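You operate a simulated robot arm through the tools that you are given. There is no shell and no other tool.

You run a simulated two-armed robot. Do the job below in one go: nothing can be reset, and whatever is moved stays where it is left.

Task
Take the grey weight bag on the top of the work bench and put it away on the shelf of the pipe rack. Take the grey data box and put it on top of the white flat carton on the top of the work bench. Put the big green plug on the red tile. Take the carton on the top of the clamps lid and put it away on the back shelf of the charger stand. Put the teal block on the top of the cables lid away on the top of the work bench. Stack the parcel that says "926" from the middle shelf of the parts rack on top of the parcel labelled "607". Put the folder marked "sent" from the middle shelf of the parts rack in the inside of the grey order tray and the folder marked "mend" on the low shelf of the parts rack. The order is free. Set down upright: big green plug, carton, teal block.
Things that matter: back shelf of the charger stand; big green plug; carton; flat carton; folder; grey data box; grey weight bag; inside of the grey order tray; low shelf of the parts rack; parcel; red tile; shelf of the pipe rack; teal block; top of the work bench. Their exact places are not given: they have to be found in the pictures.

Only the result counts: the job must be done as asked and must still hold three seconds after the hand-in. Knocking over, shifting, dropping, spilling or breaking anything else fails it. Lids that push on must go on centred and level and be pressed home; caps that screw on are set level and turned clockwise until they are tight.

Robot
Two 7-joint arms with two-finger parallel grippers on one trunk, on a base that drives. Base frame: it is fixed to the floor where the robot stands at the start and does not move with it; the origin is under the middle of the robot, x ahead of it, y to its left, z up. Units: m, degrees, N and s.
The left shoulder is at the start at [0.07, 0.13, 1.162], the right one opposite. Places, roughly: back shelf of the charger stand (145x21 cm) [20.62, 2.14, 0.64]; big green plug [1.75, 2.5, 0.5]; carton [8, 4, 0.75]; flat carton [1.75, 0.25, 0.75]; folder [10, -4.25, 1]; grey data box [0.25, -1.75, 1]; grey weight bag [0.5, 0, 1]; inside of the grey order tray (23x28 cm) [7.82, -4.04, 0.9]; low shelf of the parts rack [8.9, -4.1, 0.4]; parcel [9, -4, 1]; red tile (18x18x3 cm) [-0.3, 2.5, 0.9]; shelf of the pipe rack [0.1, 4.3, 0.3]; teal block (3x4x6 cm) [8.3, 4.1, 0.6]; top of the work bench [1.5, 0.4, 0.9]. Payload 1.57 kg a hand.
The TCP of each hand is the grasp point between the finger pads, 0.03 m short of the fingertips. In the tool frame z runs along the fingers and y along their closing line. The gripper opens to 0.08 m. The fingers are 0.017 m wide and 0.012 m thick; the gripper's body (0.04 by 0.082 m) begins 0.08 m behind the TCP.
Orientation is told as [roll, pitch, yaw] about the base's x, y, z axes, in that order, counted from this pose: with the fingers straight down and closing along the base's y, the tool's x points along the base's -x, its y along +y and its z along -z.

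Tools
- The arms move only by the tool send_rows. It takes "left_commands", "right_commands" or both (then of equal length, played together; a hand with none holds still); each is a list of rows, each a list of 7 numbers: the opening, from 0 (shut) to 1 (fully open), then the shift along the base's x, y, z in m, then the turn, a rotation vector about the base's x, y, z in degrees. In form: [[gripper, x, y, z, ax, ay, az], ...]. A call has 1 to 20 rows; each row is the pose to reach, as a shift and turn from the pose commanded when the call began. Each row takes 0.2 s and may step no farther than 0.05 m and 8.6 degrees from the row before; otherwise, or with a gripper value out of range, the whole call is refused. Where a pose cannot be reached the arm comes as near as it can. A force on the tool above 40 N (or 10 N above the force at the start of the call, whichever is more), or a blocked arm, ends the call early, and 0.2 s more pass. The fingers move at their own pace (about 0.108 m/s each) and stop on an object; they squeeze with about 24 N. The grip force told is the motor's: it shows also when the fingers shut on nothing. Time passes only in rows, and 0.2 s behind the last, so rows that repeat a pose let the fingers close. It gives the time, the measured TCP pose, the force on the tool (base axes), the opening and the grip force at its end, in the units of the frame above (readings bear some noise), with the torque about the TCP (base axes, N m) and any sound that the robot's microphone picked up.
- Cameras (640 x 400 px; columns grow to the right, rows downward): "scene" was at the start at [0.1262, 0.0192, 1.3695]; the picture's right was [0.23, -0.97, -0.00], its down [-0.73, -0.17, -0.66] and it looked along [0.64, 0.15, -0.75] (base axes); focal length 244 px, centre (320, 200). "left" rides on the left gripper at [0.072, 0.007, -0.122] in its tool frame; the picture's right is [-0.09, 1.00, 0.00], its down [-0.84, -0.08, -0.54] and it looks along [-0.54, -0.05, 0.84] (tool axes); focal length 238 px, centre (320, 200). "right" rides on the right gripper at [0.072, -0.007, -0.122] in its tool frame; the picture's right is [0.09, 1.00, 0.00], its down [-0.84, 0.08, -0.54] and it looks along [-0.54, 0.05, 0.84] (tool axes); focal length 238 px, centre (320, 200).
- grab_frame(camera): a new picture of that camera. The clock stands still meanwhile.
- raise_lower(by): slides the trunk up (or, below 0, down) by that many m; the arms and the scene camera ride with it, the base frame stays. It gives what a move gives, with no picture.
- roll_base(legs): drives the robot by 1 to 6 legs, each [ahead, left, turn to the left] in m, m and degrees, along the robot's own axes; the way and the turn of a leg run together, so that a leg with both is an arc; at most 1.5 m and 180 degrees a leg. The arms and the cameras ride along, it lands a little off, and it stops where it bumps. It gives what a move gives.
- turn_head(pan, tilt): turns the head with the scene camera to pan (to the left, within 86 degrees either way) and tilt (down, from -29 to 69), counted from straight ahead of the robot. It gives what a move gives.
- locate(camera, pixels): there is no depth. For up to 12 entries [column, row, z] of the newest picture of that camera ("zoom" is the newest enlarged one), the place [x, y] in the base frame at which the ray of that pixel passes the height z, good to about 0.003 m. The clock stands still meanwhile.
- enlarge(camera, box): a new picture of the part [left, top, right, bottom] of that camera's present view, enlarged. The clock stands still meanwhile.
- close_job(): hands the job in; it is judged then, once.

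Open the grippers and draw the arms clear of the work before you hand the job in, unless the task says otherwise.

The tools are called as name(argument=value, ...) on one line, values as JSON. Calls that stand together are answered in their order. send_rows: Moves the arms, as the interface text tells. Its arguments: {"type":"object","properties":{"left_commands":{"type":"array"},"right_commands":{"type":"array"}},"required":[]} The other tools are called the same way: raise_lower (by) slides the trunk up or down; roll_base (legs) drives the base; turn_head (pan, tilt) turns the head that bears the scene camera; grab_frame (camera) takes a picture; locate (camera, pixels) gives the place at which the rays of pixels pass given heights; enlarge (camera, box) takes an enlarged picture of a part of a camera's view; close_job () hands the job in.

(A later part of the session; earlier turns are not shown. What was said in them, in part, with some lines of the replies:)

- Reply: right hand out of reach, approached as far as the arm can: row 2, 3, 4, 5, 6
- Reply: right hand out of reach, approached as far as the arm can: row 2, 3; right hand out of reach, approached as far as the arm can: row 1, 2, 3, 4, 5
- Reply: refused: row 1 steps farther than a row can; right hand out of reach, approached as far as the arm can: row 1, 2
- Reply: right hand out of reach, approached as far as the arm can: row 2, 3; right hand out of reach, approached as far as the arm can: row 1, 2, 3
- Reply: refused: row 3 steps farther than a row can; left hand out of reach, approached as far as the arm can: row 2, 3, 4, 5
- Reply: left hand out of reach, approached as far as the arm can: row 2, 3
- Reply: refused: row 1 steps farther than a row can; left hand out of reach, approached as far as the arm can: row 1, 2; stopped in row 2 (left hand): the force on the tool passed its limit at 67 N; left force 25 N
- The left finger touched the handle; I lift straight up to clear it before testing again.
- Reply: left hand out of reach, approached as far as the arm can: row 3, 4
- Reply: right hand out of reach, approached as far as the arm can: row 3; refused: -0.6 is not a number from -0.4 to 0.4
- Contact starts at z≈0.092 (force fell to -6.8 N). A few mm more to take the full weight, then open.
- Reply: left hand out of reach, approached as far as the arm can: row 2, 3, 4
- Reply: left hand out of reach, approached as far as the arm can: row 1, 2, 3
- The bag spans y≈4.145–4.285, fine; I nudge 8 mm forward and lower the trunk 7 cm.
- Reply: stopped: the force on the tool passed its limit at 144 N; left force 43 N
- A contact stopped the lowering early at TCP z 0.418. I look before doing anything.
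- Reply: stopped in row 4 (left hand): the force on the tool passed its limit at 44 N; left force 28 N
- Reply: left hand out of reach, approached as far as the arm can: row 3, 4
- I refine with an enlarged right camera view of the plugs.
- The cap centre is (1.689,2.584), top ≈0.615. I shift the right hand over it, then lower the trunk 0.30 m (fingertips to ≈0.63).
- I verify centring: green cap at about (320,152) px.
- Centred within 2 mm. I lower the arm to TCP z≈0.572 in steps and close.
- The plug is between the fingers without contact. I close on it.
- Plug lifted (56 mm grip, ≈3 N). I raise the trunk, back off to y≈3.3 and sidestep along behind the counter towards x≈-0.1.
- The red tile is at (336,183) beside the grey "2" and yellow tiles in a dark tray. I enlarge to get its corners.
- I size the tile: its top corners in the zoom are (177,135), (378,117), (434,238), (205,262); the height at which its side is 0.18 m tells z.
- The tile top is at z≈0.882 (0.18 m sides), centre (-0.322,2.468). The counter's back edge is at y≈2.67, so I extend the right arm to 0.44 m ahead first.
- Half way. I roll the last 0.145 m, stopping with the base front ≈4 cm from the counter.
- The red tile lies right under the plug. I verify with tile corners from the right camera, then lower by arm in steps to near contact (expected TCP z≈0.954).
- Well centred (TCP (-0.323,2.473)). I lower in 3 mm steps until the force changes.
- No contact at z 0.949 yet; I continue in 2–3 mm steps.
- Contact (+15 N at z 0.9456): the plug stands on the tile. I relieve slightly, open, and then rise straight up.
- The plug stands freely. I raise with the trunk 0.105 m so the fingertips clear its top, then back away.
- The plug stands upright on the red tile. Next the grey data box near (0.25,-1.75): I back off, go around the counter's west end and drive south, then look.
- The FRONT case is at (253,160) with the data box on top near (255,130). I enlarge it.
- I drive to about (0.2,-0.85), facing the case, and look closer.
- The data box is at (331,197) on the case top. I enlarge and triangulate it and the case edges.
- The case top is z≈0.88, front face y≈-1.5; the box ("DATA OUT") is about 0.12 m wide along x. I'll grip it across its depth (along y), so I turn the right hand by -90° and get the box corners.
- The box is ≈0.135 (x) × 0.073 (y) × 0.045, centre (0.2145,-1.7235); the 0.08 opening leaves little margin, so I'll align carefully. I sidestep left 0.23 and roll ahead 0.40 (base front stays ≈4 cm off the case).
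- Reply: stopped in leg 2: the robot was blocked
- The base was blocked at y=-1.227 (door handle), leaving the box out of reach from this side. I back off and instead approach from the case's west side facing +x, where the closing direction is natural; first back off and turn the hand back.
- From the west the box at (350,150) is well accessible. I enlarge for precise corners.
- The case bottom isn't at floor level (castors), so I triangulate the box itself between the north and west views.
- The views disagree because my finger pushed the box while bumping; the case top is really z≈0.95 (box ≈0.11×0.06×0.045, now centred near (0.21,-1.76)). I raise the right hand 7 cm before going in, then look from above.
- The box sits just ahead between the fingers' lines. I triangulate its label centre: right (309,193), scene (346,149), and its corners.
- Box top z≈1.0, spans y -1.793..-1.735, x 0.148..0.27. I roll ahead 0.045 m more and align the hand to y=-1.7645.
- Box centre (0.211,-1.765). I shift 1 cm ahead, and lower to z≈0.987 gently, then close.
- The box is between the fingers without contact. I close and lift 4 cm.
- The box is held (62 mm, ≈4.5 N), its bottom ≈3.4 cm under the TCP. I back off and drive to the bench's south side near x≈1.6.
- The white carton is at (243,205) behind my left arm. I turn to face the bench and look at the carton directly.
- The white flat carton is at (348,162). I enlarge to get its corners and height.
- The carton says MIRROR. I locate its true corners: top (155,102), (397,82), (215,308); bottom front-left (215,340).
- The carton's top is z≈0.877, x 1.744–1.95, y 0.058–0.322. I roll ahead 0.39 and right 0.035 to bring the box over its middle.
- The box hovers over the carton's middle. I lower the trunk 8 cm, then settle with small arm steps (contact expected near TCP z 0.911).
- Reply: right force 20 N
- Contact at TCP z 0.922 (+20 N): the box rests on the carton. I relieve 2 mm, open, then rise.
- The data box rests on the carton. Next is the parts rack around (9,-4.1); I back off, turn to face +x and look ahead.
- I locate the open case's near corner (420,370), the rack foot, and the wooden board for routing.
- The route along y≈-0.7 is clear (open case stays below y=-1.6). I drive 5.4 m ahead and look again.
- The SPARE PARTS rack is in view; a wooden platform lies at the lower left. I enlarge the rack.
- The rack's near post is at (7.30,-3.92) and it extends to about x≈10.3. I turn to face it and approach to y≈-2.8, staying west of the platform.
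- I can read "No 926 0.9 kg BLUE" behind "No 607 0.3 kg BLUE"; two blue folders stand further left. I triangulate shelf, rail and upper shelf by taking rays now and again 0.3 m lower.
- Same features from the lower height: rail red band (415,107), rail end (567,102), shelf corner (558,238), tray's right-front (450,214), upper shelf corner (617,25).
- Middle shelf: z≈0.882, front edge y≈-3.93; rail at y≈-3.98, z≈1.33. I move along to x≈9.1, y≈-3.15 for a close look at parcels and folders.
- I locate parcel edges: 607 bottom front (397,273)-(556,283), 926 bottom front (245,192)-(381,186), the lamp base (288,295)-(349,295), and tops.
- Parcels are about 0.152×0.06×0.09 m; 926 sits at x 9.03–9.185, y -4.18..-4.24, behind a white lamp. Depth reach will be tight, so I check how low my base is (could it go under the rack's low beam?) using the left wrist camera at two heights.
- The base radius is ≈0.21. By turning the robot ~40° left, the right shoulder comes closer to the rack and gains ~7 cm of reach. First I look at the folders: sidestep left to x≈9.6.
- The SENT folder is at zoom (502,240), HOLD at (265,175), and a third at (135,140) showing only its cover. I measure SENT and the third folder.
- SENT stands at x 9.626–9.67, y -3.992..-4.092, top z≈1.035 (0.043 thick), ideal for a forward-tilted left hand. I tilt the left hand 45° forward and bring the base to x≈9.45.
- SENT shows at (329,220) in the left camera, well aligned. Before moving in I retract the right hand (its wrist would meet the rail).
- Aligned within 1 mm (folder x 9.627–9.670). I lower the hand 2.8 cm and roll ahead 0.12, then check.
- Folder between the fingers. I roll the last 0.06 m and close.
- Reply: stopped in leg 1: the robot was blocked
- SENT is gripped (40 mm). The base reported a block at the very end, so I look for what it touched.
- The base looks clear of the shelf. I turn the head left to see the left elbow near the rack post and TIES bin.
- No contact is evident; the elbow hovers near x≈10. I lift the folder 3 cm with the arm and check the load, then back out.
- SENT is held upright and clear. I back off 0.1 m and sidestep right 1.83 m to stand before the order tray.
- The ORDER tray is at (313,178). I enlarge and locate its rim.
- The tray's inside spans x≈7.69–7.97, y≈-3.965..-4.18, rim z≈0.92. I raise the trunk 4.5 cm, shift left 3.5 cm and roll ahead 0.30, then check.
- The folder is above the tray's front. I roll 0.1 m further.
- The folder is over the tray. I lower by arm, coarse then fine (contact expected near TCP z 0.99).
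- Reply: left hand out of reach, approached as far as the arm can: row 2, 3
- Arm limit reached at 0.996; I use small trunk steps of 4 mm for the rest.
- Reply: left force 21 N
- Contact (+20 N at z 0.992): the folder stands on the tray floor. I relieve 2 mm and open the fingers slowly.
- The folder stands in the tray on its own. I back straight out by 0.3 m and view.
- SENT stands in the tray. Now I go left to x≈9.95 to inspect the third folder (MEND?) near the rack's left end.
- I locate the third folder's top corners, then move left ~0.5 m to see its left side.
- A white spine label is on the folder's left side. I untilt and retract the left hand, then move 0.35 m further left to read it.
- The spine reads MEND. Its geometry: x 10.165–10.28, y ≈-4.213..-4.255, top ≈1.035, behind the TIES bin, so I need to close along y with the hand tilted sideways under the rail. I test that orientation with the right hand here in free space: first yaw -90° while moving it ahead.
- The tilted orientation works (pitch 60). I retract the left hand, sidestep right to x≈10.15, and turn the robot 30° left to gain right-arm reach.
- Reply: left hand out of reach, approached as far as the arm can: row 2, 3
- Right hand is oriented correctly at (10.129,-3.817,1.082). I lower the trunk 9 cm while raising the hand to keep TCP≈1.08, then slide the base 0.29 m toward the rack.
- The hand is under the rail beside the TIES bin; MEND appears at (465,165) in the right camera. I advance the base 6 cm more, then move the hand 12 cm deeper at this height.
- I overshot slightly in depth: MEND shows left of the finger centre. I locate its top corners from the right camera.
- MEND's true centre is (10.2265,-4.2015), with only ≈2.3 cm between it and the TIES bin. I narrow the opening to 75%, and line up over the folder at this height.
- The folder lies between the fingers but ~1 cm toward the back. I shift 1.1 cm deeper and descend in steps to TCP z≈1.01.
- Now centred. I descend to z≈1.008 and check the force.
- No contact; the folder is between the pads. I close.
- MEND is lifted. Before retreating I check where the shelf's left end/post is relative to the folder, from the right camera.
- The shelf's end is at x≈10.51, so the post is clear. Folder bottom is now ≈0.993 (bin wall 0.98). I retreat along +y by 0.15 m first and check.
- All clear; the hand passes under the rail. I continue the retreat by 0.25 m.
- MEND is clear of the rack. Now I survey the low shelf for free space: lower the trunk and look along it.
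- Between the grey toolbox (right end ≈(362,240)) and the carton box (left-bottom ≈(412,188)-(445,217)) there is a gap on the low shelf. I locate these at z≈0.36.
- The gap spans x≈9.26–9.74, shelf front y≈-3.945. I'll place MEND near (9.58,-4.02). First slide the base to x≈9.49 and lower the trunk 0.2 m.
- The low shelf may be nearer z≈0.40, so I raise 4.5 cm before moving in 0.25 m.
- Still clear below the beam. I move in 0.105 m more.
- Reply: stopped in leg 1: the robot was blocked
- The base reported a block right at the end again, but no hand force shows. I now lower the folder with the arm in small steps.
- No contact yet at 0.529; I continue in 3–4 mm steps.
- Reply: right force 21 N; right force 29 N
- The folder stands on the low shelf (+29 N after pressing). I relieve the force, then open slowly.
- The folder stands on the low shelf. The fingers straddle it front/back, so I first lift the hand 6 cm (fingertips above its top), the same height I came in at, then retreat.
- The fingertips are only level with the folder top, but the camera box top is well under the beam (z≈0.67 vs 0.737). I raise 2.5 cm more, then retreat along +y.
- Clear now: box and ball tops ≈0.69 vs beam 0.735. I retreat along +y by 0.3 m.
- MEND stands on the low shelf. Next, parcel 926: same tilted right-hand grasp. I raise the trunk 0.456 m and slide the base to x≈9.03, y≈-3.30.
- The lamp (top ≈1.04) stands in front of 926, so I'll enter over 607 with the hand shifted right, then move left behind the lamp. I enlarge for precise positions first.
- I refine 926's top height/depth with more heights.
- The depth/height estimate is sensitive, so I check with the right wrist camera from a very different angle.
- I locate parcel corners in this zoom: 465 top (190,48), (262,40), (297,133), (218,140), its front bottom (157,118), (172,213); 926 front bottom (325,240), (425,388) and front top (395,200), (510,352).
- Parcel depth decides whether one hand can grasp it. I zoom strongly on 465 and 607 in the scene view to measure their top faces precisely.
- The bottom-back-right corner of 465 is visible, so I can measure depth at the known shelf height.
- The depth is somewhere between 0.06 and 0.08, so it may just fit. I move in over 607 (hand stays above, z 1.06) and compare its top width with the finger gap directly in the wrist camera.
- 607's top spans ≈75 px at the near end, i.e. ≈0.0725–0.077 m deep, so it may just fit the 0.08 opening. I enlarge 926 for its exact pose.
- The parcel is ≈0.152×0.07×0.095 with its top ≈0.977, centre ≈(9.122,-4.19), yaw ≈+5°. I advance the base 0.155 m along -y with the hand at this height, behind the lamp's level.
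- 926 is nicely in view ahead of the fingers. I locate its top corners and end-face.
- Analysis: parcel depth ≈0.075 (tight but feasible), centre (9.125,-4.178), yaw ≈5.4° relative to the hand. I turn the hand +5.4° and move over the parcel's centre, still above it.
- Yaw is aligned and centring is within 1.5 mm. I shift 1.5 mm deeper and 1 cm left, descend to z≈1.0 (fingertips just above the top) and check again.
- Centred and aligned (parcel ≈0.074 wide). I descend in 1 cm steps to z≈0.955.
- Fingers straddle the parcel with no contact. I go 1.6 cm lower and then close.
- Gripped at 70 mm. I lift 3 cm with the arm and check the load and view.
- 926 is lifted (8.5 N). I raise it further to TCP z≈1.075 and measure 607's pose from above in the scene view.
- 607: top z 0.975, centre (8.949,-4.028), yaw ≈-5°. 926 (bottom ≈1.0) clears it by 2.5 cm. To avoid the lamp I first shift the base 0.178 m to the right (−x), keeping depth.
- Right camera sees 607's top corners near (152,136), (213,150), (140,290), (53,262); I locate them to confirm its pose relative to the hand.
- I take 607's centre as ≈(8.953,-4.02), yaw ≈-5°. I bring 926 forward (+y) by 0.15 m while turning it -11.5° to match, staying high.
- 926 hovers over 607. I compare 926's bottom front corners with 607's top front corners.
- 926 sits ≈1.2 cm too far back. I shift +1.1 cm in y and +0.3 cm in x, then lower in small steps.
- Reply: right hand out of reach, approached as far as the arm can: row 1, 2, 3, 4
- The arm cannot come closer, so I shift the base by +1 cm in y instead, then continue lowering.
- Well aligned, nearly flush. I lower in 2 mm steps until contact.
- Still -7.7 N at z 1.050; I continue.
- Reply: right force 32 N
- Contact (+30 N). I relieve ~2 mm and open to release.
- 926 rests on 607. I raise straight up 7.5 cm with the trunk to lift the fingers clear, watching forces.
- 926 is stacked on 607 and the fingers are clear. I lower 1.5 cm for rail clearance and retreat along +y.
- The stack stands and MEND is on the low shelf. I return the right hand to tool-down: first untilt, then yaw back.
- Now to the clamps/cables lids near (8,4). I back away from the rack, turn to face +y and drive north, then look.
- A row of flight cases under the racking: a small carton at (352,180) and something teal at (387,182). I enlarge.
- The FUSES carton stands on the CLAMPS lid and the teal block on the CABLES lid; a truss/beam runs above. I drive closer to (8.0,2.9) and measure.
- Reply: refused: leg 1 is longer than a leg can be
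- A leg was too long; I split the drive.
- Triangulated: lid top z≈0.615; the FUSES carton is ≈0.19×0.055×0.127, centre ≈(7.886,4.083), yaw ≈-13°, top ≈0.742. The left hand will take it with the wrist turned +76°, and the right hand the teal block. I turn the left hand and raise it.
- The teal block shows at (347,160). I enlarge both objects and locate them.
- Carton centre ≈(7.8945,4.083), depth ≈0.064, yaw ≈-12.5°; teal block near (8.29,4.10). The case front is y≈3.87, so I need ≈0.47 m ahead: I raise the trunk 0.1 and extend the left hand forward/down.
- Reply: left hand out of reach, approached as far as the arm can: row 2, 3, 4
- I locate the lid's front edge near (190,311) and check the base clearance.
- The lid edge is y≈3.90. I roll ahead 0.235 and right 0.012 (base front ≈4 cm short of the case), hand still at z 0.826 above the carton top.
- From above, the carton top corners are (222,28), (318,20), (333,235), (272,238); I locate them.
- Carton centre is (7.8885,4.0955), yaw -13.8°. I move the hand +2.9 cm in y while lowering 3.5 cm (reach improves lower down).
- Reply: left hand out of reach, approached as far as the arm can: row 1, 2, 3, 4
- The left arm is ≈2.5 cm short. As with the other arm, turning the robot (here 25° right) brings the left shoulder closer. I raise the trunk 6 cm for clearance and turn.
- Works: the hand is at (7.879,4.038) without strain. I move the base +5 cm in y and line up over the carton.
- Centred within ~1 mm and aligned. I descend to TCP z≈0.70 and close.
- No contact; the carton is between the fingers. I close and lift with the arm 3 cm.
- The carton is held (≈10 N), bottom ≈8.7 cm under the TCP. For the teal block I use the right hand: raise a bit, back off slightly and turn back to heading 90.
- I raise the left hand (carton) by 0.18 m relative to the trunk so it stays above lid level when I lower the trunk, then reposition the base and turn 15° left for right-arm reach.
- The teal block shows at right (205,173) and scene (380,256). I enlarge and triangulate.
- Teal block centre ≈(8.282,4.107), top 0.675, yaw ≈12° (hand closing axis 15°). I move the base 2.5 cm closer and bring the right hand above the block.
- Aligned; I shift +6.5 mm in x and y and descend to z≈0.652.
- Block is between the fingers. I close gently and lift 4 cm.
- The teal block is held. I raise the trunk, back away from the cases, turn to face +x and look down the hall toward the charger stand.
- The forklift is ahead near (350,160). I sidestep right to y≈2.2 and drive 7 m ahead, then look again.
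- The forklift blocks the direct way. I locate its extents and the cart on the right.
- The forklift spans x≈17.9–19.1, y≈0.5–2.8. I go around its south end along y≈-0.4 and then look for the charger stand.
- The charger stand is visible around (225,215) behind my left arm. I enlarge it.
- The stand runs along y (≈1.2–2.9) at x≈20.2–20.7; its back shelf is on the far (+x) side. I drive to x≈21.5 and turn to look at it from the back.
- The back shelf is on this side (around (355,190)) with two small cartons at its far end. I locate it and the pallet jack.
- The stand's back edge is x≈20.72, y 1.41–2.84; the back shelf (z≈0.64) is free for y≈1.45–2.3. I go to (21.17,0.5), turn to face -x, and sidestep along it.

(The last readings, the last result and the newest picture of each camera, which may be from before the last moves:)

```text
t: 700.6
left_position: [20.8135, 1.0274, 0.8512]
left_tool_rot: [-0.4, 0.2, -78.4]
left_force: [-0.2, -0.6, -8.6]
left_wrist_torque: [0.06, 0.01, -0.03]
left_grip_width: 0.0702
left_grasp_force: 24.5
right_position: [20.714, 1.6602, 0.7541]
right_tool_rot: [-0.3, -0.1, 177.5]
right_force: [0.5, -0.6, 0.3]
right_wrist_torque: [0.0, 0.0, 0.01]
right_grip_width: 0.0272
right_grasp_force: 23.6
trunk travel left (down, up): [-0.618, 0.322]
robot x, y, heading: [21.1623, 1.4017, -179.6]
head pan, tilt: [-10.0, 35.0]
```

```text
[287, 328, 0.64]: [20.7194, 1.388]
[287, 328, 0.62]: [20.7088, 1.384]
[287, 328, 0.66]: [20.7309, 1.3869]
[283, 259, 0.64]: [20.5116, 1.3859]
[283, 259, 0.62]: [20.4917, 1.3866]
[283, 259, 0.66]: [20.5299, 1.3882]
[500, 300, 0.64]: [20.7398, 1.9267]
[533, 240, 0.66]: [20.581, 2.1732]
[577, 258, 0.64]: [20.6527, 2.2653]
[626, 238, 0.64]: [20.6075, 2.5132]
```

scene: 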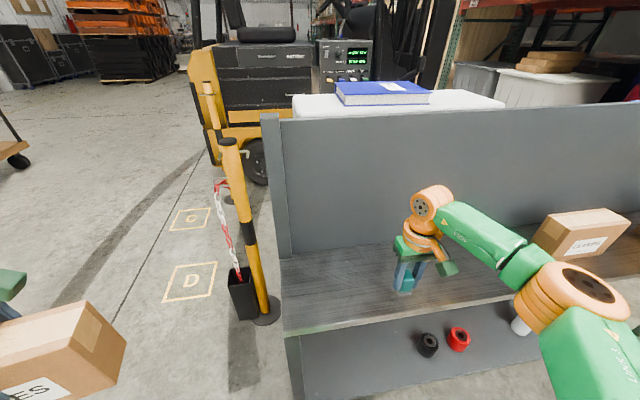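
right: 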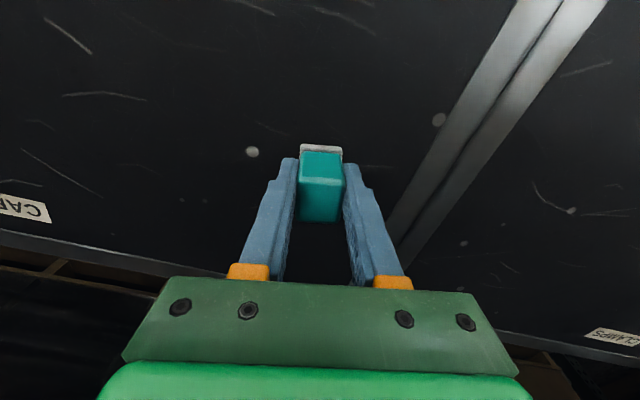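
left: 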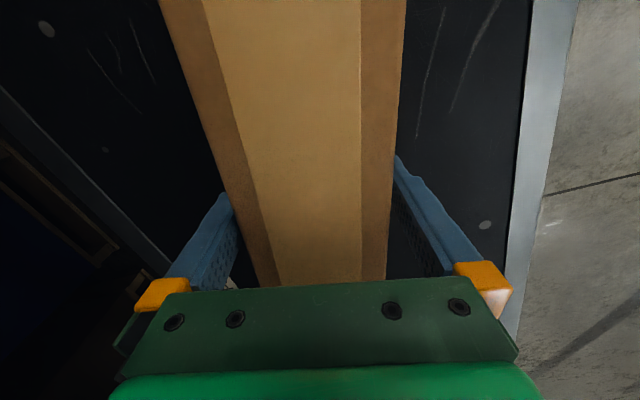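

The shelf is confirmed: z≈0.64, x 20.51–20.725, free y up to ≈2.15. I retract the right hand (so it won't meet the panel/cartons), and turn the left hand -11.6° so the carton is parallel to the shelf.

send_rows(left_commands=[[0, 0, 0, 0, 0, 0, -4], [0, -0.02, 0, 0, 0, 0, -8], [0, -0.04, 0, 0, 0, 0, -11.6], [0, -0.05, 0, 0, 0, 0, -11.6], [0, -0.05, 0, 0, 0, 0, -11.6], [0, -0.05, 0, 0, 0, 0, -11.6]], right_commands=[[0, 0.04, 0, 0.02, 0, 0, 0], [0, 0.08, 0, 0.04, 0, 0, 0], [0, 0.12, 0, 0.06, 0, 0, 0], [0, 0.16, 0, 0.08, 0, 0, 0], [0, 0.2, 0, 0.1, 0, 0, 0], [0, 0.22, 0, 0.1, 0, 0, 0]])

roll_base(legs=[[0, -0.77, -0.4]])

turn_head(pan=20, tilt=40)

grab_frame(camera="scene")

grab_frame(camera="left")

```text
t: 702.0
left_position: [20.7633, 1.028, 0.8503]
left_tool_rot: [-0.3, 0.2, -90.0]
left_force: [-0.6, 0.2, -9.0]
left_wrist_torque: [0.04, 0.03, -0.02]
left_grip_width: 0.0699
left_grasp_force: 24.1
right_position: [20.9355, 1.6604, 0.8527]
right_tool_rot: [-0.3, 0.0, 177.5]
right_force: [-0.4, -1.0, -1.8]
right_wrist_torque: [0.02, 0.0, 0.0]
right_grip_width: 0.0273
right_grasp_force: 23.7
trunk travel left (down, up): [-0.618, 0.322]
robot x, y, heading: [21.1607, 1.399, -179.6]
head pan, tilt: [-10.0, 35.0]
```

```text
t: 706.1
left_position: [20.7572, 1.8025, 0.8487]
left_tool_rot: [-0.3, 0.3, -91.0]
left_force: [-0.3, -0.4, -8.2]
left_wrist_torque: [0.0, -0.01, -0.01]
left_grip_width: 0.0699
left_grasp_force: 24.4
right_position: [20.9388, 2.4315, 0.8527]
right_tool_rot: [-0.3, -0.1, 176.7]
right_force: [-0.7, 1.0, 0.3]
right_wrist_torque: [0.0, 0.02, 0.0]
right_grip_width: 0.0276
right_grasp_force: 24.3
trunk travel left (down, up): [-0.618, 0.322]
robot x, y, heading: [21.1552, 2.1664, 179.6]
head pan, tilt: [-10.0, 35.0]
```

```text
t: 707.1
left_position: [20.7573, 1.8023, 0.8498]
left_tool_rot: [-0.4, 0.2, -91.0]
left_force: [-0.1, -0.9, -9.2]
left_wrist_torque: [0.06, 0.0, -0.02]
left_grip_width: 0.0697
left_grasp_force: 24.3
right_position: [20.9389, 2.4326, 0.8537]
right_tool_rot: [-0.3, -0.1, 176.5]
right_force: [-0.3, -0.8, -0.1]
right_wrist_torque: [-0.04, 0.01, -0.01]
right_grip_width: 0.0272
right_grasp_force: 23.4
trunk travel left (down, up): [-0.618, 0.322]
robot x, y, heading: [21.1567, 2.17, 179.3]
head pan, tilt: [20.0, 40.0]
```

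```text
taken
```

scene: 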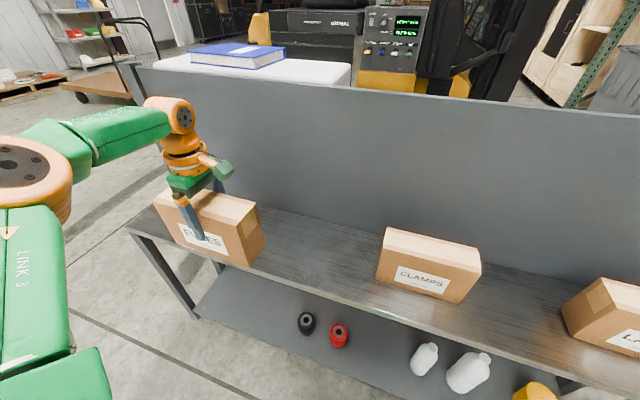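

```text
taken
```

left: 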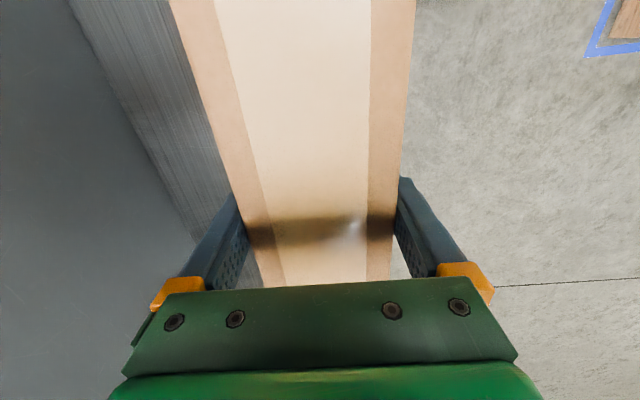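

The shelf already holds CLAMPS and LA… cartons standing the same way. I roll ahead 0.135 m to bring mine over the shelf's middle.

roll_base(legs=[[0.137, 0, 0.3]])

grab_frame(camera="scene")

grab_frame(camera="left")

```text
t: 708.4
left_position: [20.6249, 1.8012, 0.8499]
left_tool_rot: [-0.2, 0.3, -90.7]
left_force: [0.6, 0.1, -9.0]
left_wrist_torque: [0.03, 0.02, 0.04]
left_grip_width: 0.07
left_grasp_force: 24.0
right_position: [20.8016, 2.4306, 0.8547]
right_tool_rot: [-0.3, -0.2, 177.0]
right_force: [0.0, -0.4, -1.3]
right_wrist_torque: [0.02, -0.02, -0.05]
right_grip_width: 0.0274
right_grasp_force: 23.7
trunk travel left (down, up): [-0.618, 0.322]
robot x, y, heading: [21.0236, 2.1689, 179.9]
head pan, tilt: [20.0, 40.0]
```

```text
taken
```

scene: 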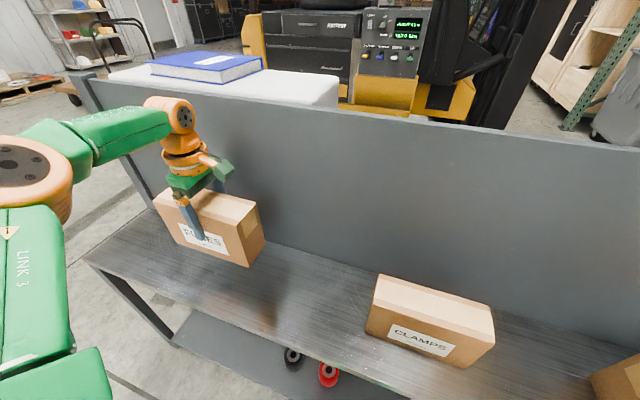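

```text
taken
```

left: 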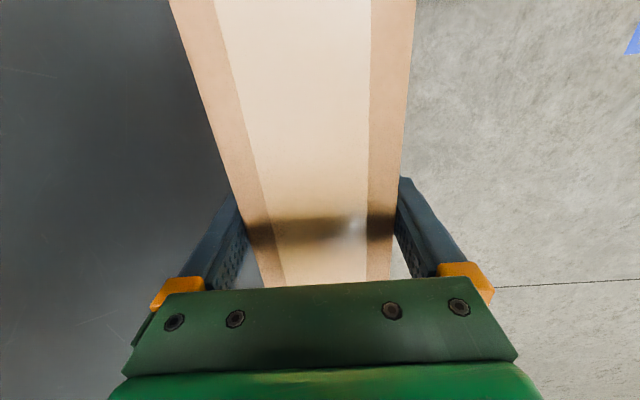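

Over the shelf. I lower the left arm to z≈0.745, then in 3 mm steps (contact expected ≈0.727).

send_rows(left_commands=[[0, 0, 0, -0.04, 0, 0, 0], [0, 0, 0, -0.08, 0, 0, 0], [0, 0, 0, -0.105, 0, 0, 0], [0, 0, 0, -0.105, 0, 0, 0]])

send_rows(left_commands=[[0, 0, 0, -0.003, 0, 0, 0], [0, 0, 0, -0.006, 0, 0, 0], [0, 0, 0, -0.009, 0, 0, 0]])

```text
t: 709.4
left_position: [20.6226, 1.8011, 0.7457]
left_tool_rot: [-0.3, 0.3, -90.6]
left_force: [0.2, -0.3, -10.0]
left_wrist_torque: [0.04, -0.01, 0.02]
left_grip_width: 0.0701
left_grasp_force: 24.0
right_position: [20.7996, 2.4314, 0.8531]
right_tool_rot: [-0.2, -0.1, 177.1]
right_force: [-0.3, -0.2, -0.5]
right_wrist_torque: [0.03, 0.01, -0.01]
right_grip_width: 0.027
right_grasp_force: 24.2
trunk travel left (down, up): [-0.618, 0.322]
robot x, y, heading: [21.0214, 2.1688, 180.1]
head pan, tilt: [20.0, 40.0]
```

```text
t: 710.2
left_position: [20.6227, 1.8001, 0.7359]
left_tool_rot: [-0.4, 0.3, -90.5]
left_force: [1.4, 0.7, -9.6]
left_wrist_torque: [0.04, 0.01, 0.02]
left_grip_width: 0.0701
left_grasp_force: 23.8
right_position: [20.7996, 2.4309, 0.852]
right_tool_rot: [-0.3, 0.0, 177.1]
right_force: [0.6, -0.6, -0.8]
right_wrist_torque: [-0.01, -0.01, 0.02]
right_grip_width: 0.0275
right_grasp_force: 24.1
trunk travel left (down, up): [-0.618, 0.322]
robot x, y, heading: [21.0208, 2.169, 180.0]
head pan, tilt: [20.0, 40.0]
```

send_rows(left_commands=[[0, 0, 0, -0.003, 0, 0, 0], [0, 0, 0, -0.006, 0, 0, 0]])

```text
t: 710.8
left_position: [20.6232, 1.8018, 0.7323]
left_tool_rot: [-0.8, 0.0, -90.5]
left_force: [-4.2, -8.1, 14.7]
left_wrist_torque: [0.72, -0.46, -0.17]
left_grip_width: 0.0699
left_grasp_force: 24.0
right_position: [20.8017, 2.4325, 0.8535]
right_tool_rot: [-0.1, -0.2, 176.9]
right_force: [0.1, -0.9, -1.6]
right_wrist_torque: [0.02, -0.01, 0.01]
right_grip_width: 0.0275
right_grasp_force: 24.2
trunk travel left (down, up): [-0.618, 0.322]
robot x, y, heading: [21.0224, 2.1698, 180.1]
head pan, tilt: [20.0, 40.0]
```

Contact (+15 N at z 0.732): the carton stands on the shelf. I relieve slightly and open slowly.

send_rows(left_commands=[[0, 0, 0, 0.001, 0, 0, 0], [0.9, 0, 0, 0.001, 0, 0, 0], [0.95, 0, 0, 0.001, 0, 0, 0], [1, 0, 0, 0.001, 0, 0, 0], [1, 0, 0, 0.001, 0, 0, 0], [1, 0, 0, 0.001, 0, 0, 0]])

grab_frame(camera="left")

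grab_frame(camera="scene")

```text
t: 712.2
left_position: [20.6232, 1.8026, 0.7327]
left_tool_rot: [-0.4, 0.1, -90.6]
left_force: [0.1, -0.3, -0.2]
left_wrist_torque: [0.0, 0.0, -0.04]
left_grip_width: 0.0802
left_grasp_force: 0.0
right_position: [20.8014, 2.4321, 0.8529]
right_tool_rot: [-0.2, -0.2, 177.0]
right_force: [0.5, -0.6, -1.3]
right_wrist_torque: [-0.01, -0.02, 0.0]
right_grip_width: 0.0271
right_grasp_force: 24.0
trunk travel left (down, up): [-0.618, 0.322]
robot x, y, heading: [21.0229, 2.1715, 180.1]
head pan, tilt: [20.0, 40.0]
```

```text
taken
```

left: 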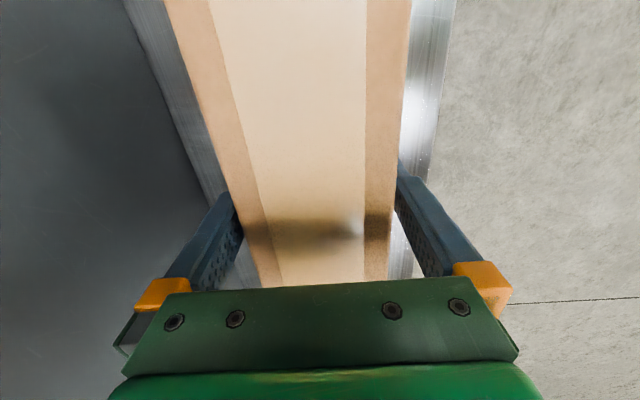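

```text
taken
```

scene: 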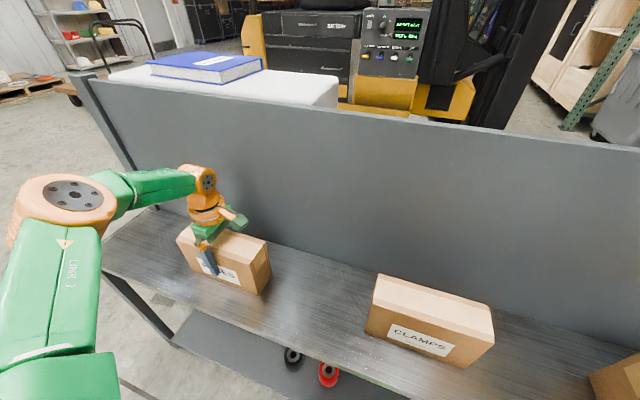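

The carton stands on the shelf. I rise straight up with the trunk by 0.13 m and check.

raise_lower(by=0.14)

grab_frame(camera="scene")

grab_frame(camera="left")

```text
t: 713.9
left_position: [20.6243, 1.8015, 0.8727]
left_tool_rot: [-0.4, 0.1, -90.6]
left_force: [-0.2, 0.0, 0.3]
left_wrist_torque: [0.01, -0.01, -0.01]
left_grip_width: 0.0801
left_grasp_force: 0.1
right_position: [20.801, 2.432, 0.9927]
right_tool_rot: [-0.2, -0.1, 177.0]
right_force: [0.3, -0.1, -0.6]
right_wrist_torque: [0.0, 0.01, 0.0]
right_grip_width: 0.0273
right_grasp_force: 23.9
trunk travel left (down, up): [-0.758, 0.182]
robot x, y, heading: [21.0217, 2.1673, 179.9]
head pan, tilt: [20.0, 40.0]
```

```text
taken
```

scene: 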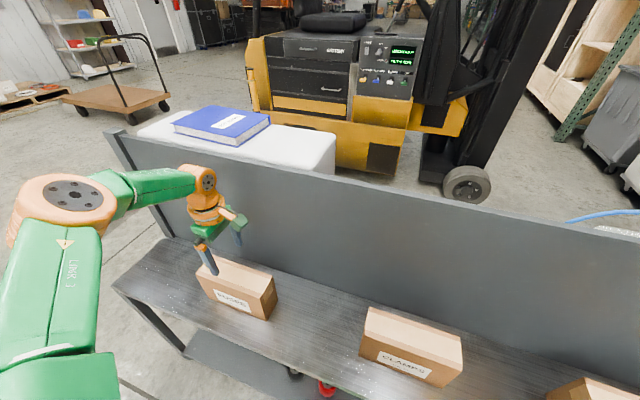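

```text
taken
```

left: 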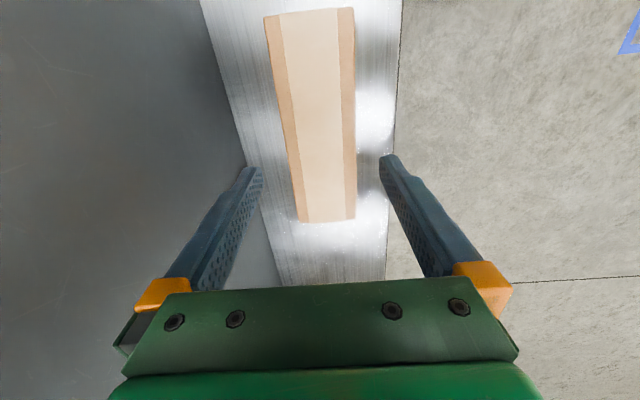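

The carton stands upright on the back shelf. I back away and start the route back with the teal block: sidestep south past the stand.

roll_base(legs=[[-0.22, 0, 0], [0, 1.3, 0], [0, 1.25, 0]])

turn_head(pan=0, tilt=15)

grab_frame(camera="scene")

```text
t: 727.5
left_position: [20.8648, -0.7457, 0.8735]
left_tool_rot: [-0.3, 0.1, -89.5]
left_force: [-0.3, 0.6, -0.2]
left_wrist_torque: [-0.04, -0.05, -0.01]
left_grip_width: 0.0799
left_grasp_force: 0.1
right_position: [21.0306, -0.1125, 0.9936]
right_tool_rot: [-0.1, -0.2, 178.0]
right_force: [0.1, 0.3, 0.2]
right_wrist_torque: [-0.04, 0.0, 0.02]
right_grip_width: 0.0271
right_grasp_force: 24.4
trunk travel left (down, up): [-0.758, 0.182]
robot x, y, heading: [21.2549, -0.3751, -178.9]
head pan, tilt: [20.0, 40.0]
```

```text
t: 728.4
left_position: [20.8637, -0.7456, 0.872]
left_tool_rot: [-0.4, 0.1, -89.5]
left_force: [-0.5, 0.0, 0.1]
left_wrist_torque: [-0.01, -0.02, 0.02]
left_grip_width: 0.0801
left_grasp_force: 0.1
right_position: [21.0308, -0.1127, 0.9938]
right_tool_rot: [-0.2, -0.2, 178.0]
right_force: [-0.8, 0.7, -1.1]
right_wrist_torque: [0.03, 0.03, 0.04]
right_grip_width: 0.0273
right_grasp_force: 24.1
trunk travel left (down, up): [-0.758, 0.182]
robot x, y, heading: [21.2575, -0.3693, -179.1]
head pan, tilt: [0.0, 15.0]
```

```text
taken
```

scene: 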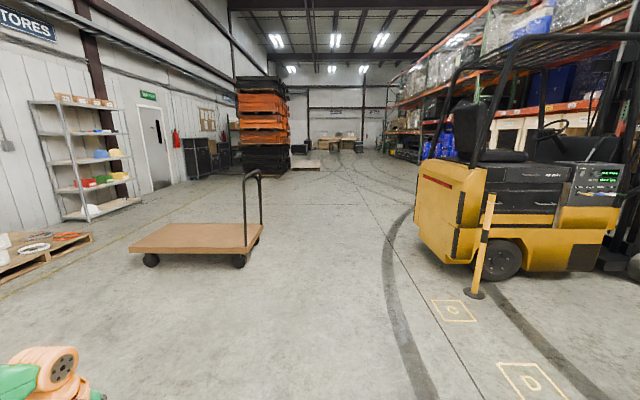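

Clear lane between cart and forklift. I drive 6 m in -x, then shift to y≈0.5 for the rest.

roll_base(legs=[[1.5, -0.02, -0.9], [1.5, 0, 0], [1.5, 0, 0], [1.5, 0, 0], [1.2, -0.85, 0]])

grab_frame(camera="scene")

```text
refused: leg 1 is longer than a leg can be; nothing moved
```

```text
taken
```

scene: 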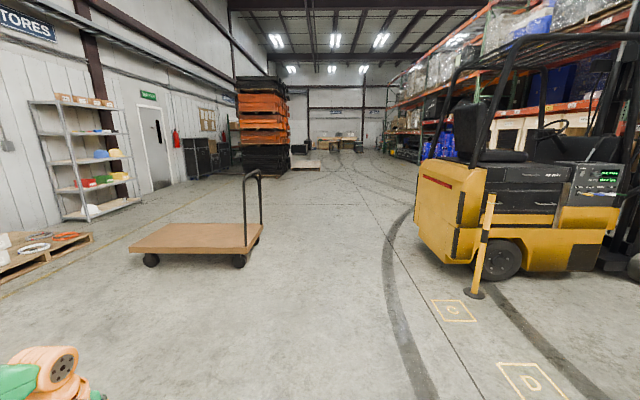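

One leg was over the limit; I resend with shorter legs.

roll_base(legs=[[1.45, 0, -0.9], [1.5, 0, 0], [1.5, 0, 0], [1.5, 0, 0], [1.1, -0.85, 0]])

grab_frame(camera="scene")

```text
t: 763.3
left_position: [13.8175, 0.1842, 0.8724]
left_tool_rot: [-0.4, 0.1, -90.8]
left_force: [-1.1, 0.0, 0.0]
left_wrist_torque: [-0.01, -0.02, 0.0]
left_grip_width: 0.0802
left_grasp_force: 0.0
right_position: [13.9969, 0.8138, 0.9935]
right_tool_rot: [-0.2, -0.2, 176.7]
right_force: [0.7, -0.6, -0.3]
right_wrist_torque: [0.03, 0.02, -0.03]
right_grip_width: 0.0273
right_grasp_force: 24.0
trunk travel left (down, up): [-0.758, 0.182]
robot x, y, heading: [14.2177, 0.5546, 179.5]
head pan, tilt: [0.0, 15.0]
```

```text
taken
```

scene: 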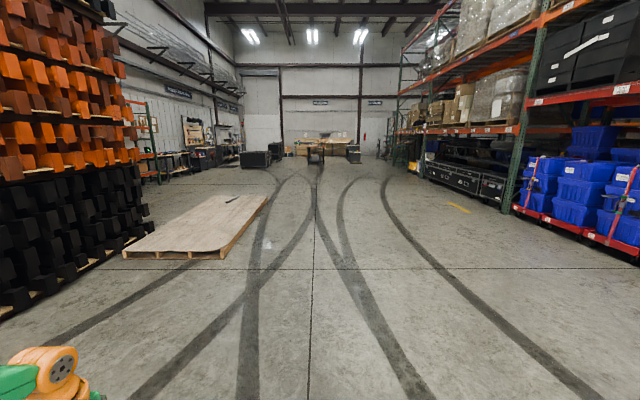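

The way ahead is free (platform stays to the left). I drive 9 m further.

roll_base(legs=[[1.5, 0, 0.3], [1.5, 0, 0], [1.5, 0, 0], [1.5, 0, 0], [1.5, 0, 0], [1.5, 0, 0]])

turn_head(pan=0, tilt=25)

grab_frame(camera="scene")

```text
t: 805.9
left_position: [4.8212, 0.0409, 0.873]
left_tool_rot: [-0.4, 0.2, -88.9]
left_force: [0.7, 0.4, -0.1]
left_wrist_torque: [0.01, 0.0, -0.03]
left_grip_width: 0.0799
left_grasp_force: 0.0
right_position: [4.9798, 0.675, 0.9933]
right_tool_rot: [-0.2, -0.3, 178.6]
right_force: [-0.5, -0.2, -0.3]
right_wrist_torque: [0.03, 0.04, -0.01]
right_grip_width: 0.0275
right_grasp_force: 24.0
trunk travel left (down, up): [-0.758, 0.182]
robot x, y, heading: [5.2118, 0.4198, -178.4]
head pan, tilt: [0.0, 15.0]
```

```text
t: 806.6
left_position: [4.8192, 0.0396, 0.8723]
left_tool_rot: [-0.4, 0.1, -88.9]
left_force: [0.0, -0.9, 0.0]
left_wrist_torque: [0.04, 0.02, 0.0]
left_grip_width: 0.0803
left_grasp_force: 0.0
right_position: [4.9796, 0.6745, 0.9936]
right_tool_rot: [-0.2, -0.2, 178.7]
right_force: [-0.4, 0.3, -0.7]
right_wrist_torque: [-0.01, 0.0, 0.01]
right_grip_width: 0.0271
right_grasp_force: 24.0
trunk travel left (down, up): [-0.758, 0.182]
robot x, y, heading: [5.2096, 0.4161, -178.2]
head pan, tilt: [0.0, 25.0]
```

```text
taken
```

scene: 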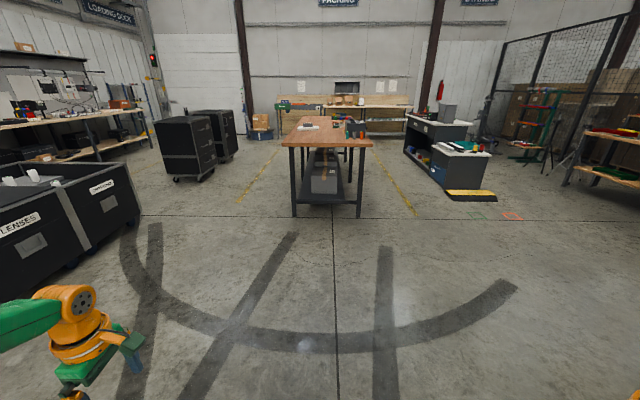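

The bench's east end is right ahead, so I can place the block from here. I enlarge to see free space on its top.

enlarge(camera="scene", box=[260, 90, 400, 230])

locate(camera="scene", pixels=[[281, 146, 0.85], [372, 146, 0.85], [295, 217, 0], [359, 217, 0], [70, 180, 0], [140, 215, 0]])

```text
2.86 times, centred on (330, 160) of scene
```

zoom: 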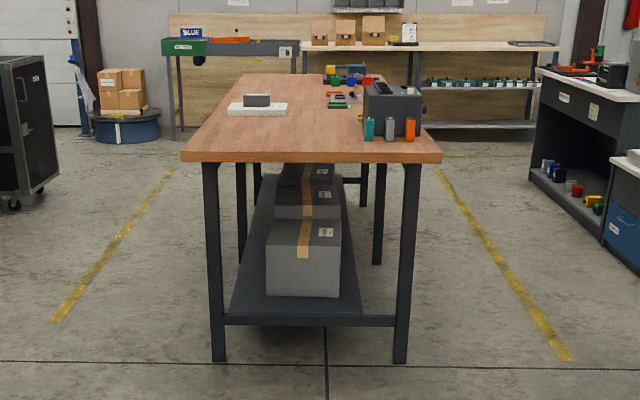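

```text
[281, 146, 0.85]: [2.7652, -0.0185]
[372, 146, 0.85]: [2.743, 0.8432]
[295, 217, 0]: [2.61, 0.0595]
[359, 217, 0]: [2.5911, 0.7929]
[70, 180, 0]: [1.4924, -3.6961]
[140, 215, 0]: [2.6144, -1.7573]
```

Bench top spans x 0.26–2.76, y -0.04–0.84; its east end centre is free. I straighten, raise the left hand, and approach to place the teal block near (2.60,0.35).

send_rows(left_commands=[[1, 0.02, 0, 0.04, 0, 0, 0], [1, 0.04, 0, 0.08, 0, 0, 0], [1, 0.06, 0, 0.12, 0, 0, 0]])

roll_base(legs=[[0, 0, -1.8], [1.4, 0.24, 0], [0.45, 0, 0]])

turn_head(pan=-10, tilt=40)

grab_frame(camera="scene")

```text
t: 807.4
left_position: [4.8809, 0.0401, 0.992]
left_tool_rot: [-0.4, 0.1, -88.8]
left_force: [0.3, 0.5, -0.4]
left_wrist_torque: [0.02, 0.05, 0.0]
left_grip_width: 0.08
left_grasp_force: 0.1
right_position: [4.9796, 0.6737, 0.9933]
right_tool_rot: [-0.3, -0.2, 178.7]
right_force: [-0.1, -0.4, -0.7]
right_wrist_torque: [0.02, 0.01, 0.04]
right_grip_width: 0.0272
right_grasp_force: 23.9
trunk travel left (down, up): [-0.758, 0.182]
robot x, y, heading: [5.2046, 0.4192, -178.4]
head pan, tilt: [0.0, 25.0]
```

```text
t: 817.2
left_position: [3.0192, -0.2074, 0.9919]
left_tool_rot: [-0.4, 0.2, -89.8]
left_force: [-0.4, 0.5, -0.6]
left_wrist_torque: [0.0, 0.0, 0.0]
left_grip_width: 0.0802
left_grasp_force: 0.1
right_position: [3.1288, 0.4273, 0.9944]
right_tool_rot: [-0.1, -0.1, 177.7]
right_force: [0.2, 0.1, -0.2]
right_wrist_torque: [0.03, 0.0, 0.0]
right_grip_width: 0.0273
right_grasp_force: 24.3
trunk travel left (down, up): [-0.758, 0.182]
robot x, y, heading: [3.3547, 0.1661, -179.5]
head pan, tilt: [0.0, 25.0]
```

```text
t: 818.0
left_position: [3.0181, -0.2055, 0.9915]
left_tool_rot: [-0.5, 0.1, -89.7]
left_force: [0.7, -0.5, -0.3]
left_wrist_torque: [0.02, -0.02, 0.02]
left_grip_width: 0.0798
left_grasp_force: 0.1
right_position: [3.1272, 0.428, 0.993]
right_tool_rot: [-0.2, -0.2, 177.7]
right_force: [0.5, -0.7, -0.7]
right_wrist_torque: [0.0, -0.03, -0.03]
right_grip_width: 0.0272
right_grasp_force: 23.8
trunk travel left (down, up): [-0.758, 0.182]
robot x, y, heading: [3.3497, 0.1678, -179.1]
head pan, tilt: [-10.0, 40.0]
```

```text
taken
```

scene: 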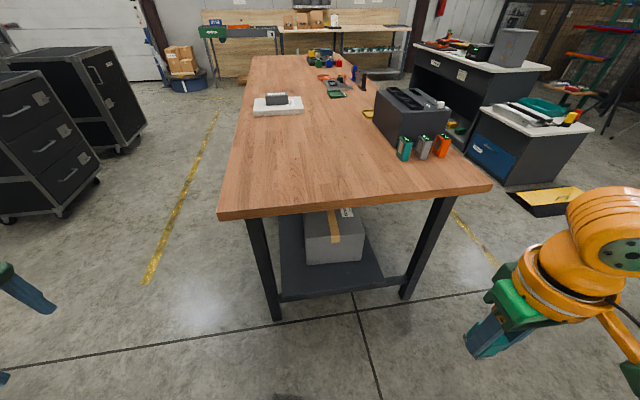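

I locate the free area: bench corners (219,216), (491,188), batteries' feet (404,160), candidate spot (330,190).

locate(camera="scene", pixels=[[219, 216, 0.85], [491, 188, 0.85], [404, 160, 0.85], [330, 190, 0.85], [375, 185, 0.85], [375, 150, 0.85], [300, 113, 0.85]])

send_rows(right_commands=[[0, -0.04, 0, 0, 0, 0, 0], [0, -0.08, -0.02, 0, 0, 0, 0], [0, -0.12, -0.04, 0, 0, 0, 0], [0, -0.16, -0.05, 0, 0, 0, 0], [0, -0.19, -0.05, 0, 0, 0, 0]])

```text
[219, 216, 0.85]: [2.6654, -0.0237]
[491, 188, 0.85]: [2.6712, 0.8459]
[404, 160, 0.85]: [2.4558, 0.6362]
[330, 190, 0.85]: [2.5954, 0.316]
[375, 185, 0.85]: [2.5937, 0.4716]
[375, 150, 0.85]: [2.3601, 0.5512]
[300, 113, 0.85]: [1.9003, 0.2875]
```

```text
t: 819.2
left_position: [3.0166, -0.2063, 0.9917]
left_tool_rot: [-0.3, 0.2, -89.8]
left_force: [-0.4, -0.3, 0.5]
left_wrist_torque: [0.0, -0.02, 0.03]
left_grip_width: 0.08
left_grasp_force: 0.1
right_position: [2.9352, 0.3782, 0.9932]
right_tool_rot: [-0.2, -0.1, 177.7]
right_force: [-0.7, 0.2, -1.7]
right_wrist_torque: [0.0, 0.03, 0.01]
right_grip_width: 0.0274
right_grasp_force: 24.3
trunk travel left (down, up): [-0.758, 0.182]
robot x, y, heading: [3.3531, 0.1721, -179.4]
head pan, tilt: [-10.0, 40.0]
```

Bench edge is x≈2.667, batteries at (2.46,0.64). Target spot (2.50,0.37). I roll ahead 0.43 m.

roll_base(legs=[[0.3, 0, 0], [0.13, 0, 0]])

grab_frame(camera="right")

grab_frame(camera="scene")

```text
t: 822.1
left_position: [2.5896, -0.2124, 0.9931]
left_tool_rot: [-0.5, 0.0, -89.8]
left_force: [0.2, -0.2, -0.1]
left_wrist_torque: [0.0, 0.02, 0.04]
left_grip_width: 0.08
left_grasp_force: 0.0
right_position: [2.5077, 0.3707, 0.9932]
right_tool_rot: [-0.3, -0.3, 177.8]
right_force: [0.1, -0.1, 0.4]
right_wrist_torque: [0.02, -0.02, 0.02]
right_grip_width: 0.0276
right_grasp_force: 23.7
trunk travel left (down, up): [-0.758, 0.182]
robot x, y, heading: [2.924, 0.1646, -179.4]
head pan, tilt: [-10.0, 40.0]
```

```text
taken
```

right: 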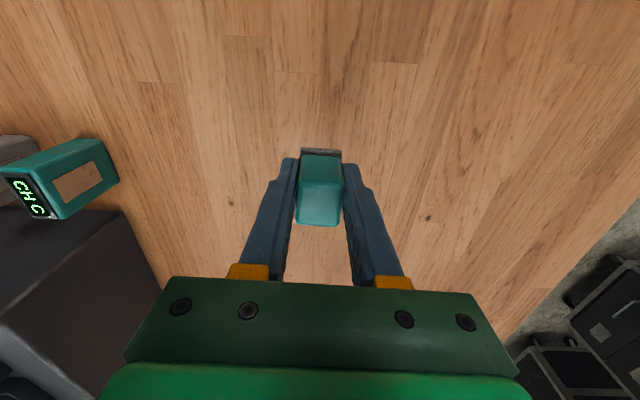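

```text
taken
```

scene: 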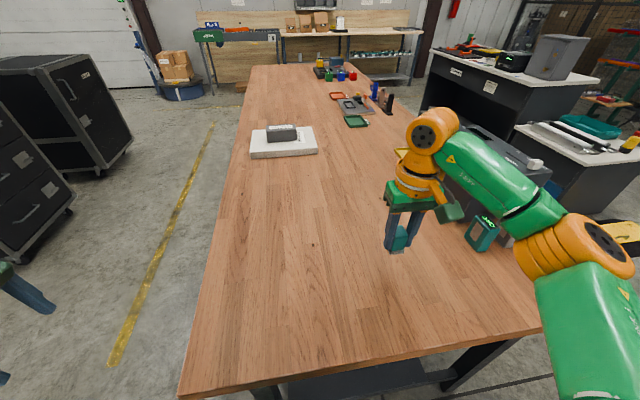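

The spot below is clear. I lower the block by arm to z≈0.898 and then in fine steps (contact expected ≈0.889).

send_rows(right_commands=[[0, 0, 0, -0.04, 0, 0, 0], [0, 0, 0, -0.075, 0, 0, 0], [0, 0, 0, -0.093, 0, 0, 0], [0, 0, 0, -0.093, 0, 0, 0]])

send_rows(right_commands=[[0, 0, 0, -0.003, 0, 0, 0], [0, 0, 0, -0.006, 0, 0, 0]])

```text
t: 823.1
left_position: [2.5893, -0.2129, 0.993]
left_tool_rot: [-0.5, 0.2, -89.7]
left_force: [-0.2, -0.4, 0.3]
left_wrist_torque: [0.02, 0.02, 0.04]
left_grip_width: 0.0801
left_grasp_force: 0.0
right_position: [2.5078, 0.3714, 0.9019]
right_tool_rot: [-0.1, -0.5, 177.8]
right_force: [-4.0, 3.2, 21.0]
right_wrist_torque: [0.02, 0.09, -0.04]
right_grip_width: 0.0277
right_grasp_force: 23.7
trunk travel left (down, up): [-0.758, 0.182]
robot x, y, heading: [2.9221, 0.1634, -179.3]
head pan, tilt: [-10.0, 40.0]
```

```text
t: 823.7
left_position: [2.5925, -0.2134, 0.9916]
left_tool_rot: [-0.6, 0.3, -89.7]
left_force: [0.0, -1.1, -0.7]
left_wrist_torque: [-0.02, -0.02, 0.01]
left_grip_width: 0.0802
left_grasp_force: 0.1
right_position: [2.5099, 0.3712, 0.8992]
right_tool_rot: [-0.3, -1.0, 177.9]
right_force: [3.9, 0.8, 19.1]
right_wrist_torque: [-0.04, -0.35, 0.0]
right_grip_width: 0.0275
right_grasp_force: 23.9
trunk travel left (down, up): [-0.758, 0.182]
robot x, y, heading: [2.9249, 0.1605, -179.2]
head pan, tilt: [-10.0, 40.0]
stopped in row 2 (right hand): the force on the tool passed its limit at 45 N (the readings are from after the stop); the commanded pose is now the measured one
```

Contact came a bit earlier (≈0.90) and I pressed briefly. I relieve 4 mm and then open slowly.

send_rows(right_commands=[[0, 0, 0, 0.001, 0, 0, 0], [0, 0, 0, 0.002, 0, 0, 0]])

grab_frame(camera="right")

```text
t: 824.3
left_position: [2.5903, -0.2132, 0.9914]
left_tool_rot: [-0.5, 0.3, -89.7]
left_force: [1.1, 0.6, 0.6]
left_wrist_torque: [-0.02, -0.03, 0.01]
left_grip_width: 0.0801
left_grasp_force: 0.0
right_position: [2.5078, 0.3712, 0.8996]
right_tool_rot: [-0.2, -0.7, 177.7]
right_force: [3.3, -1.0, 7.7]
right_wrist_torque: [-0.09, -0.2, 0.01]
right_grip_width: 0.0274
right_grasp_force: 23.9
trunk travel left (down, up): [-0.758, 0.182]
robot x, y, heading: [2.9221, 0.1614, -179.3]
head pan, tilt: [-10.0, 40.0]
```

```text
taken
```

right: 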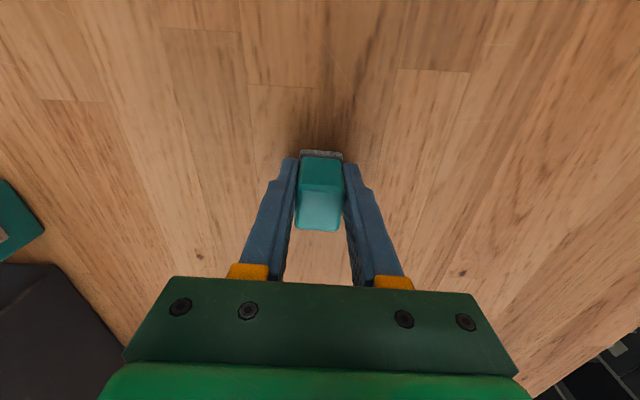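

The block stands on the bench with light contact. I open the fingers slowly and then rise.

send_rows(right_commands=[[0.36, 0, 0, 0.001, 0, 0, 0], [0.42, 0, 0, 0.001, 0, 0, 0], [0.5, 0, 0, 0.001, 0, 0, 0], [0.7, 0, 0, 0.001, 0, 0, 0], [1, 0, 0, 0.001, 0, 0, 0], [1, 0, 0, 0.001, 0, 0, 0]])

grab_frame(camera="right")

```text
t: 825.7
left_position: [2.5877, -0.2124, 0.9926]
left_tool_rot: [-0.5, 0.1, -89.7]
left_force: [0.2, 0.4, -0.8]
left_wrist_torque: [-0.02, 0.02, 0.02]
left_grip_width: 0.08
left_grasp_force: 0.1
right_position: [2.5059, 0.3728, 0.8989]
right_tool_rot: [-0.2, -0.5, 177.7]
right_force: [-0.6, -0.4, -0.2]
right_wrist_torque: [-0.01, 0.0, -0.01]
right_grip_width: 0.08
right_grasp_force: 0.0
trunk travel left (down, up): [-0.758, 0.182]
robot x, y, heading: [2.9207, 0.158, -179.1]
head pan, tilt: [-10.0, 40.0]
```

```text
taken
```

right: 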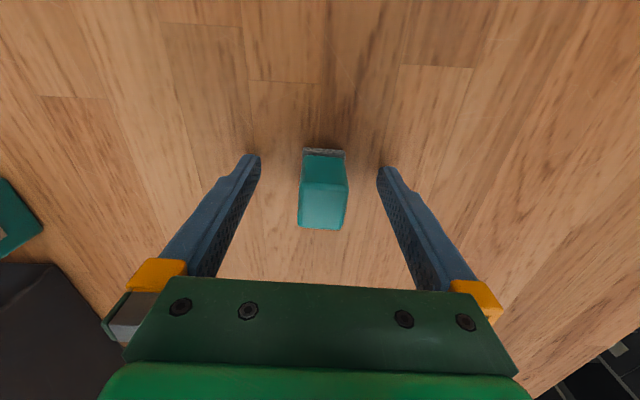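

The block stands upright on its own. I raise straight up with the trunk, then back off and check.

raise_lower(by=0.12)

roll_base(legs=[[-0.5, 0, 0]])

grab_frame(camera="scene")

enlarge(camera="scene", box=[220, 60, 500, 240])

```text
t: 827.2
left_position: [2.5876, -0.2116, 1.1117]
left_tool_rot: [-0.4, 0.1, -89.7]
left_force: [0.5, -0.1, -0.1]
left_wrist_torque: [0.0, 0.04, 0.0]
left_grip_width: 0.08
left_grasp_force: 0.1
right_position: [2.5046, 0.3715, 1.0197]
right_tool_rot: [-0.2, -0.5, 177.8]
right_force: [-0.2, -0.4, 0.2]
right_wrist_torque: [-0.01, -0.01, 0.01]
right_grip_width: 0.08
right_grasp_force: 0.0
trunk travel left (down, up): [-0.878, 0.062]
robot x, y, heading: [2.921, 0.1613, -179.1]
head pan, tilt: [-10.0, 40.0]
```

```text
t: 830.1
left_position: [3.089, -0.2051, 1.1109]
left_tool_rot: [-0.3, 0.0, -89.8]
left_force: [0.0, 0.2, -0.5]
left_wrist_torque: [0.01, 0.02, 0.02]
left_grip_width: 0.0798
left_grasp_force: 0.1
right_position: [3.0095, 0.3794, 1.0187]
right_tool_rot: [-0.2, -0.3, 177.7]
right_force: [0.2, -0.6, 0.3]
right_wrist_torque: [-0.01, -0.03, 0.04]
right_grip_width: 0.0802
right_grasp_force: 0.0
trunk travel left (down, up): [-0.878, 0.062]
robot x, y, heading: [3.4297, 0.1664, -179.4]
head pan, tilt: [-10.0, 40.0]
```

```text
taken
```

scene: 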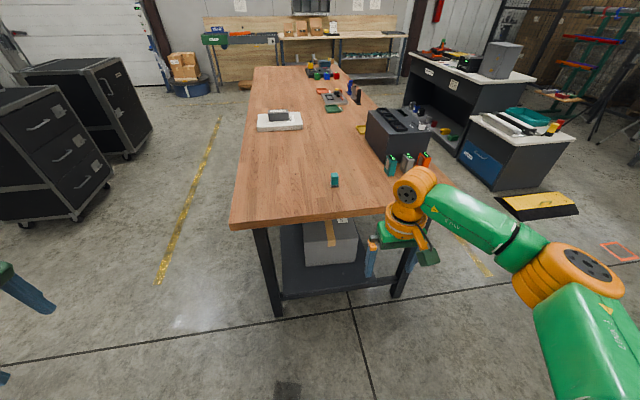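

```text
2.22 times, centred on (360, 150) of scene
```

zoom: 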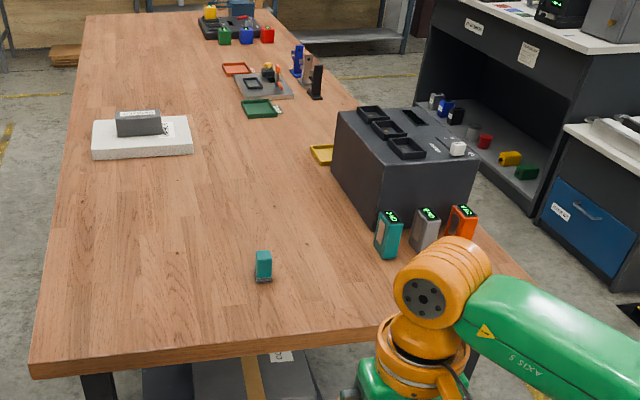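

Everything is in place: bag on the pipe rack shelf, data box on the white carton, plug on the red tile, FUSES carton on the charger stand's back shelf, teal block upright on the bench, 926 on 607, SENT in the tray and MEND on the low shelf. Both grippers are open and the arms are clear, so I hand in.

close_job()

```text
The job is handed in.
```

I handed the job in with all eight items placed. I don't have the judging result.

| Item | Where it is now | How it was left |
|---|---|---|
| Grey weight bag | Shelf of the pipe rack, in front of the blue bag | Lying flat |
| Grey data box | On top of the white flat carton on the work bench | Flat, near the middle of the carton |
| Big green plug | Red tile | Upright |
| Carton ("FUSES") | Back shelf of the charger stand | Upright |
| Teal block | Top of the work bench, near the east end | Upright |
| Parcel "926" | On top of parcel "607" | Nearly flush with it |
| Folder "sent" | Inside the grey order tray | Standing |
| Folder "mend" | Low shelf of the parts rack | Standing |

I checked each item with the cameras when I released it. I did not go back to check the earlier ones before handing in.

These moments could count against the job:

- **Blue bag on the pipe rack:** I pressed down hard while setting the grey bag close to it. The blue bag looked unmoved in the pictures, but my measurements would not rule out a shift of about a centimetre.
- **Data box:** I pushed it about 12 cm across its case with a finger before picking it up. The base also bumped the front of that case. I saw no sign that the case moved.
- **Parts rack:** the base reported being blocked twice, right at the end of a move, when I was close to the rack. I saw no contact and nothing out of place.

Both grippers are open and both arms are clear of the work.
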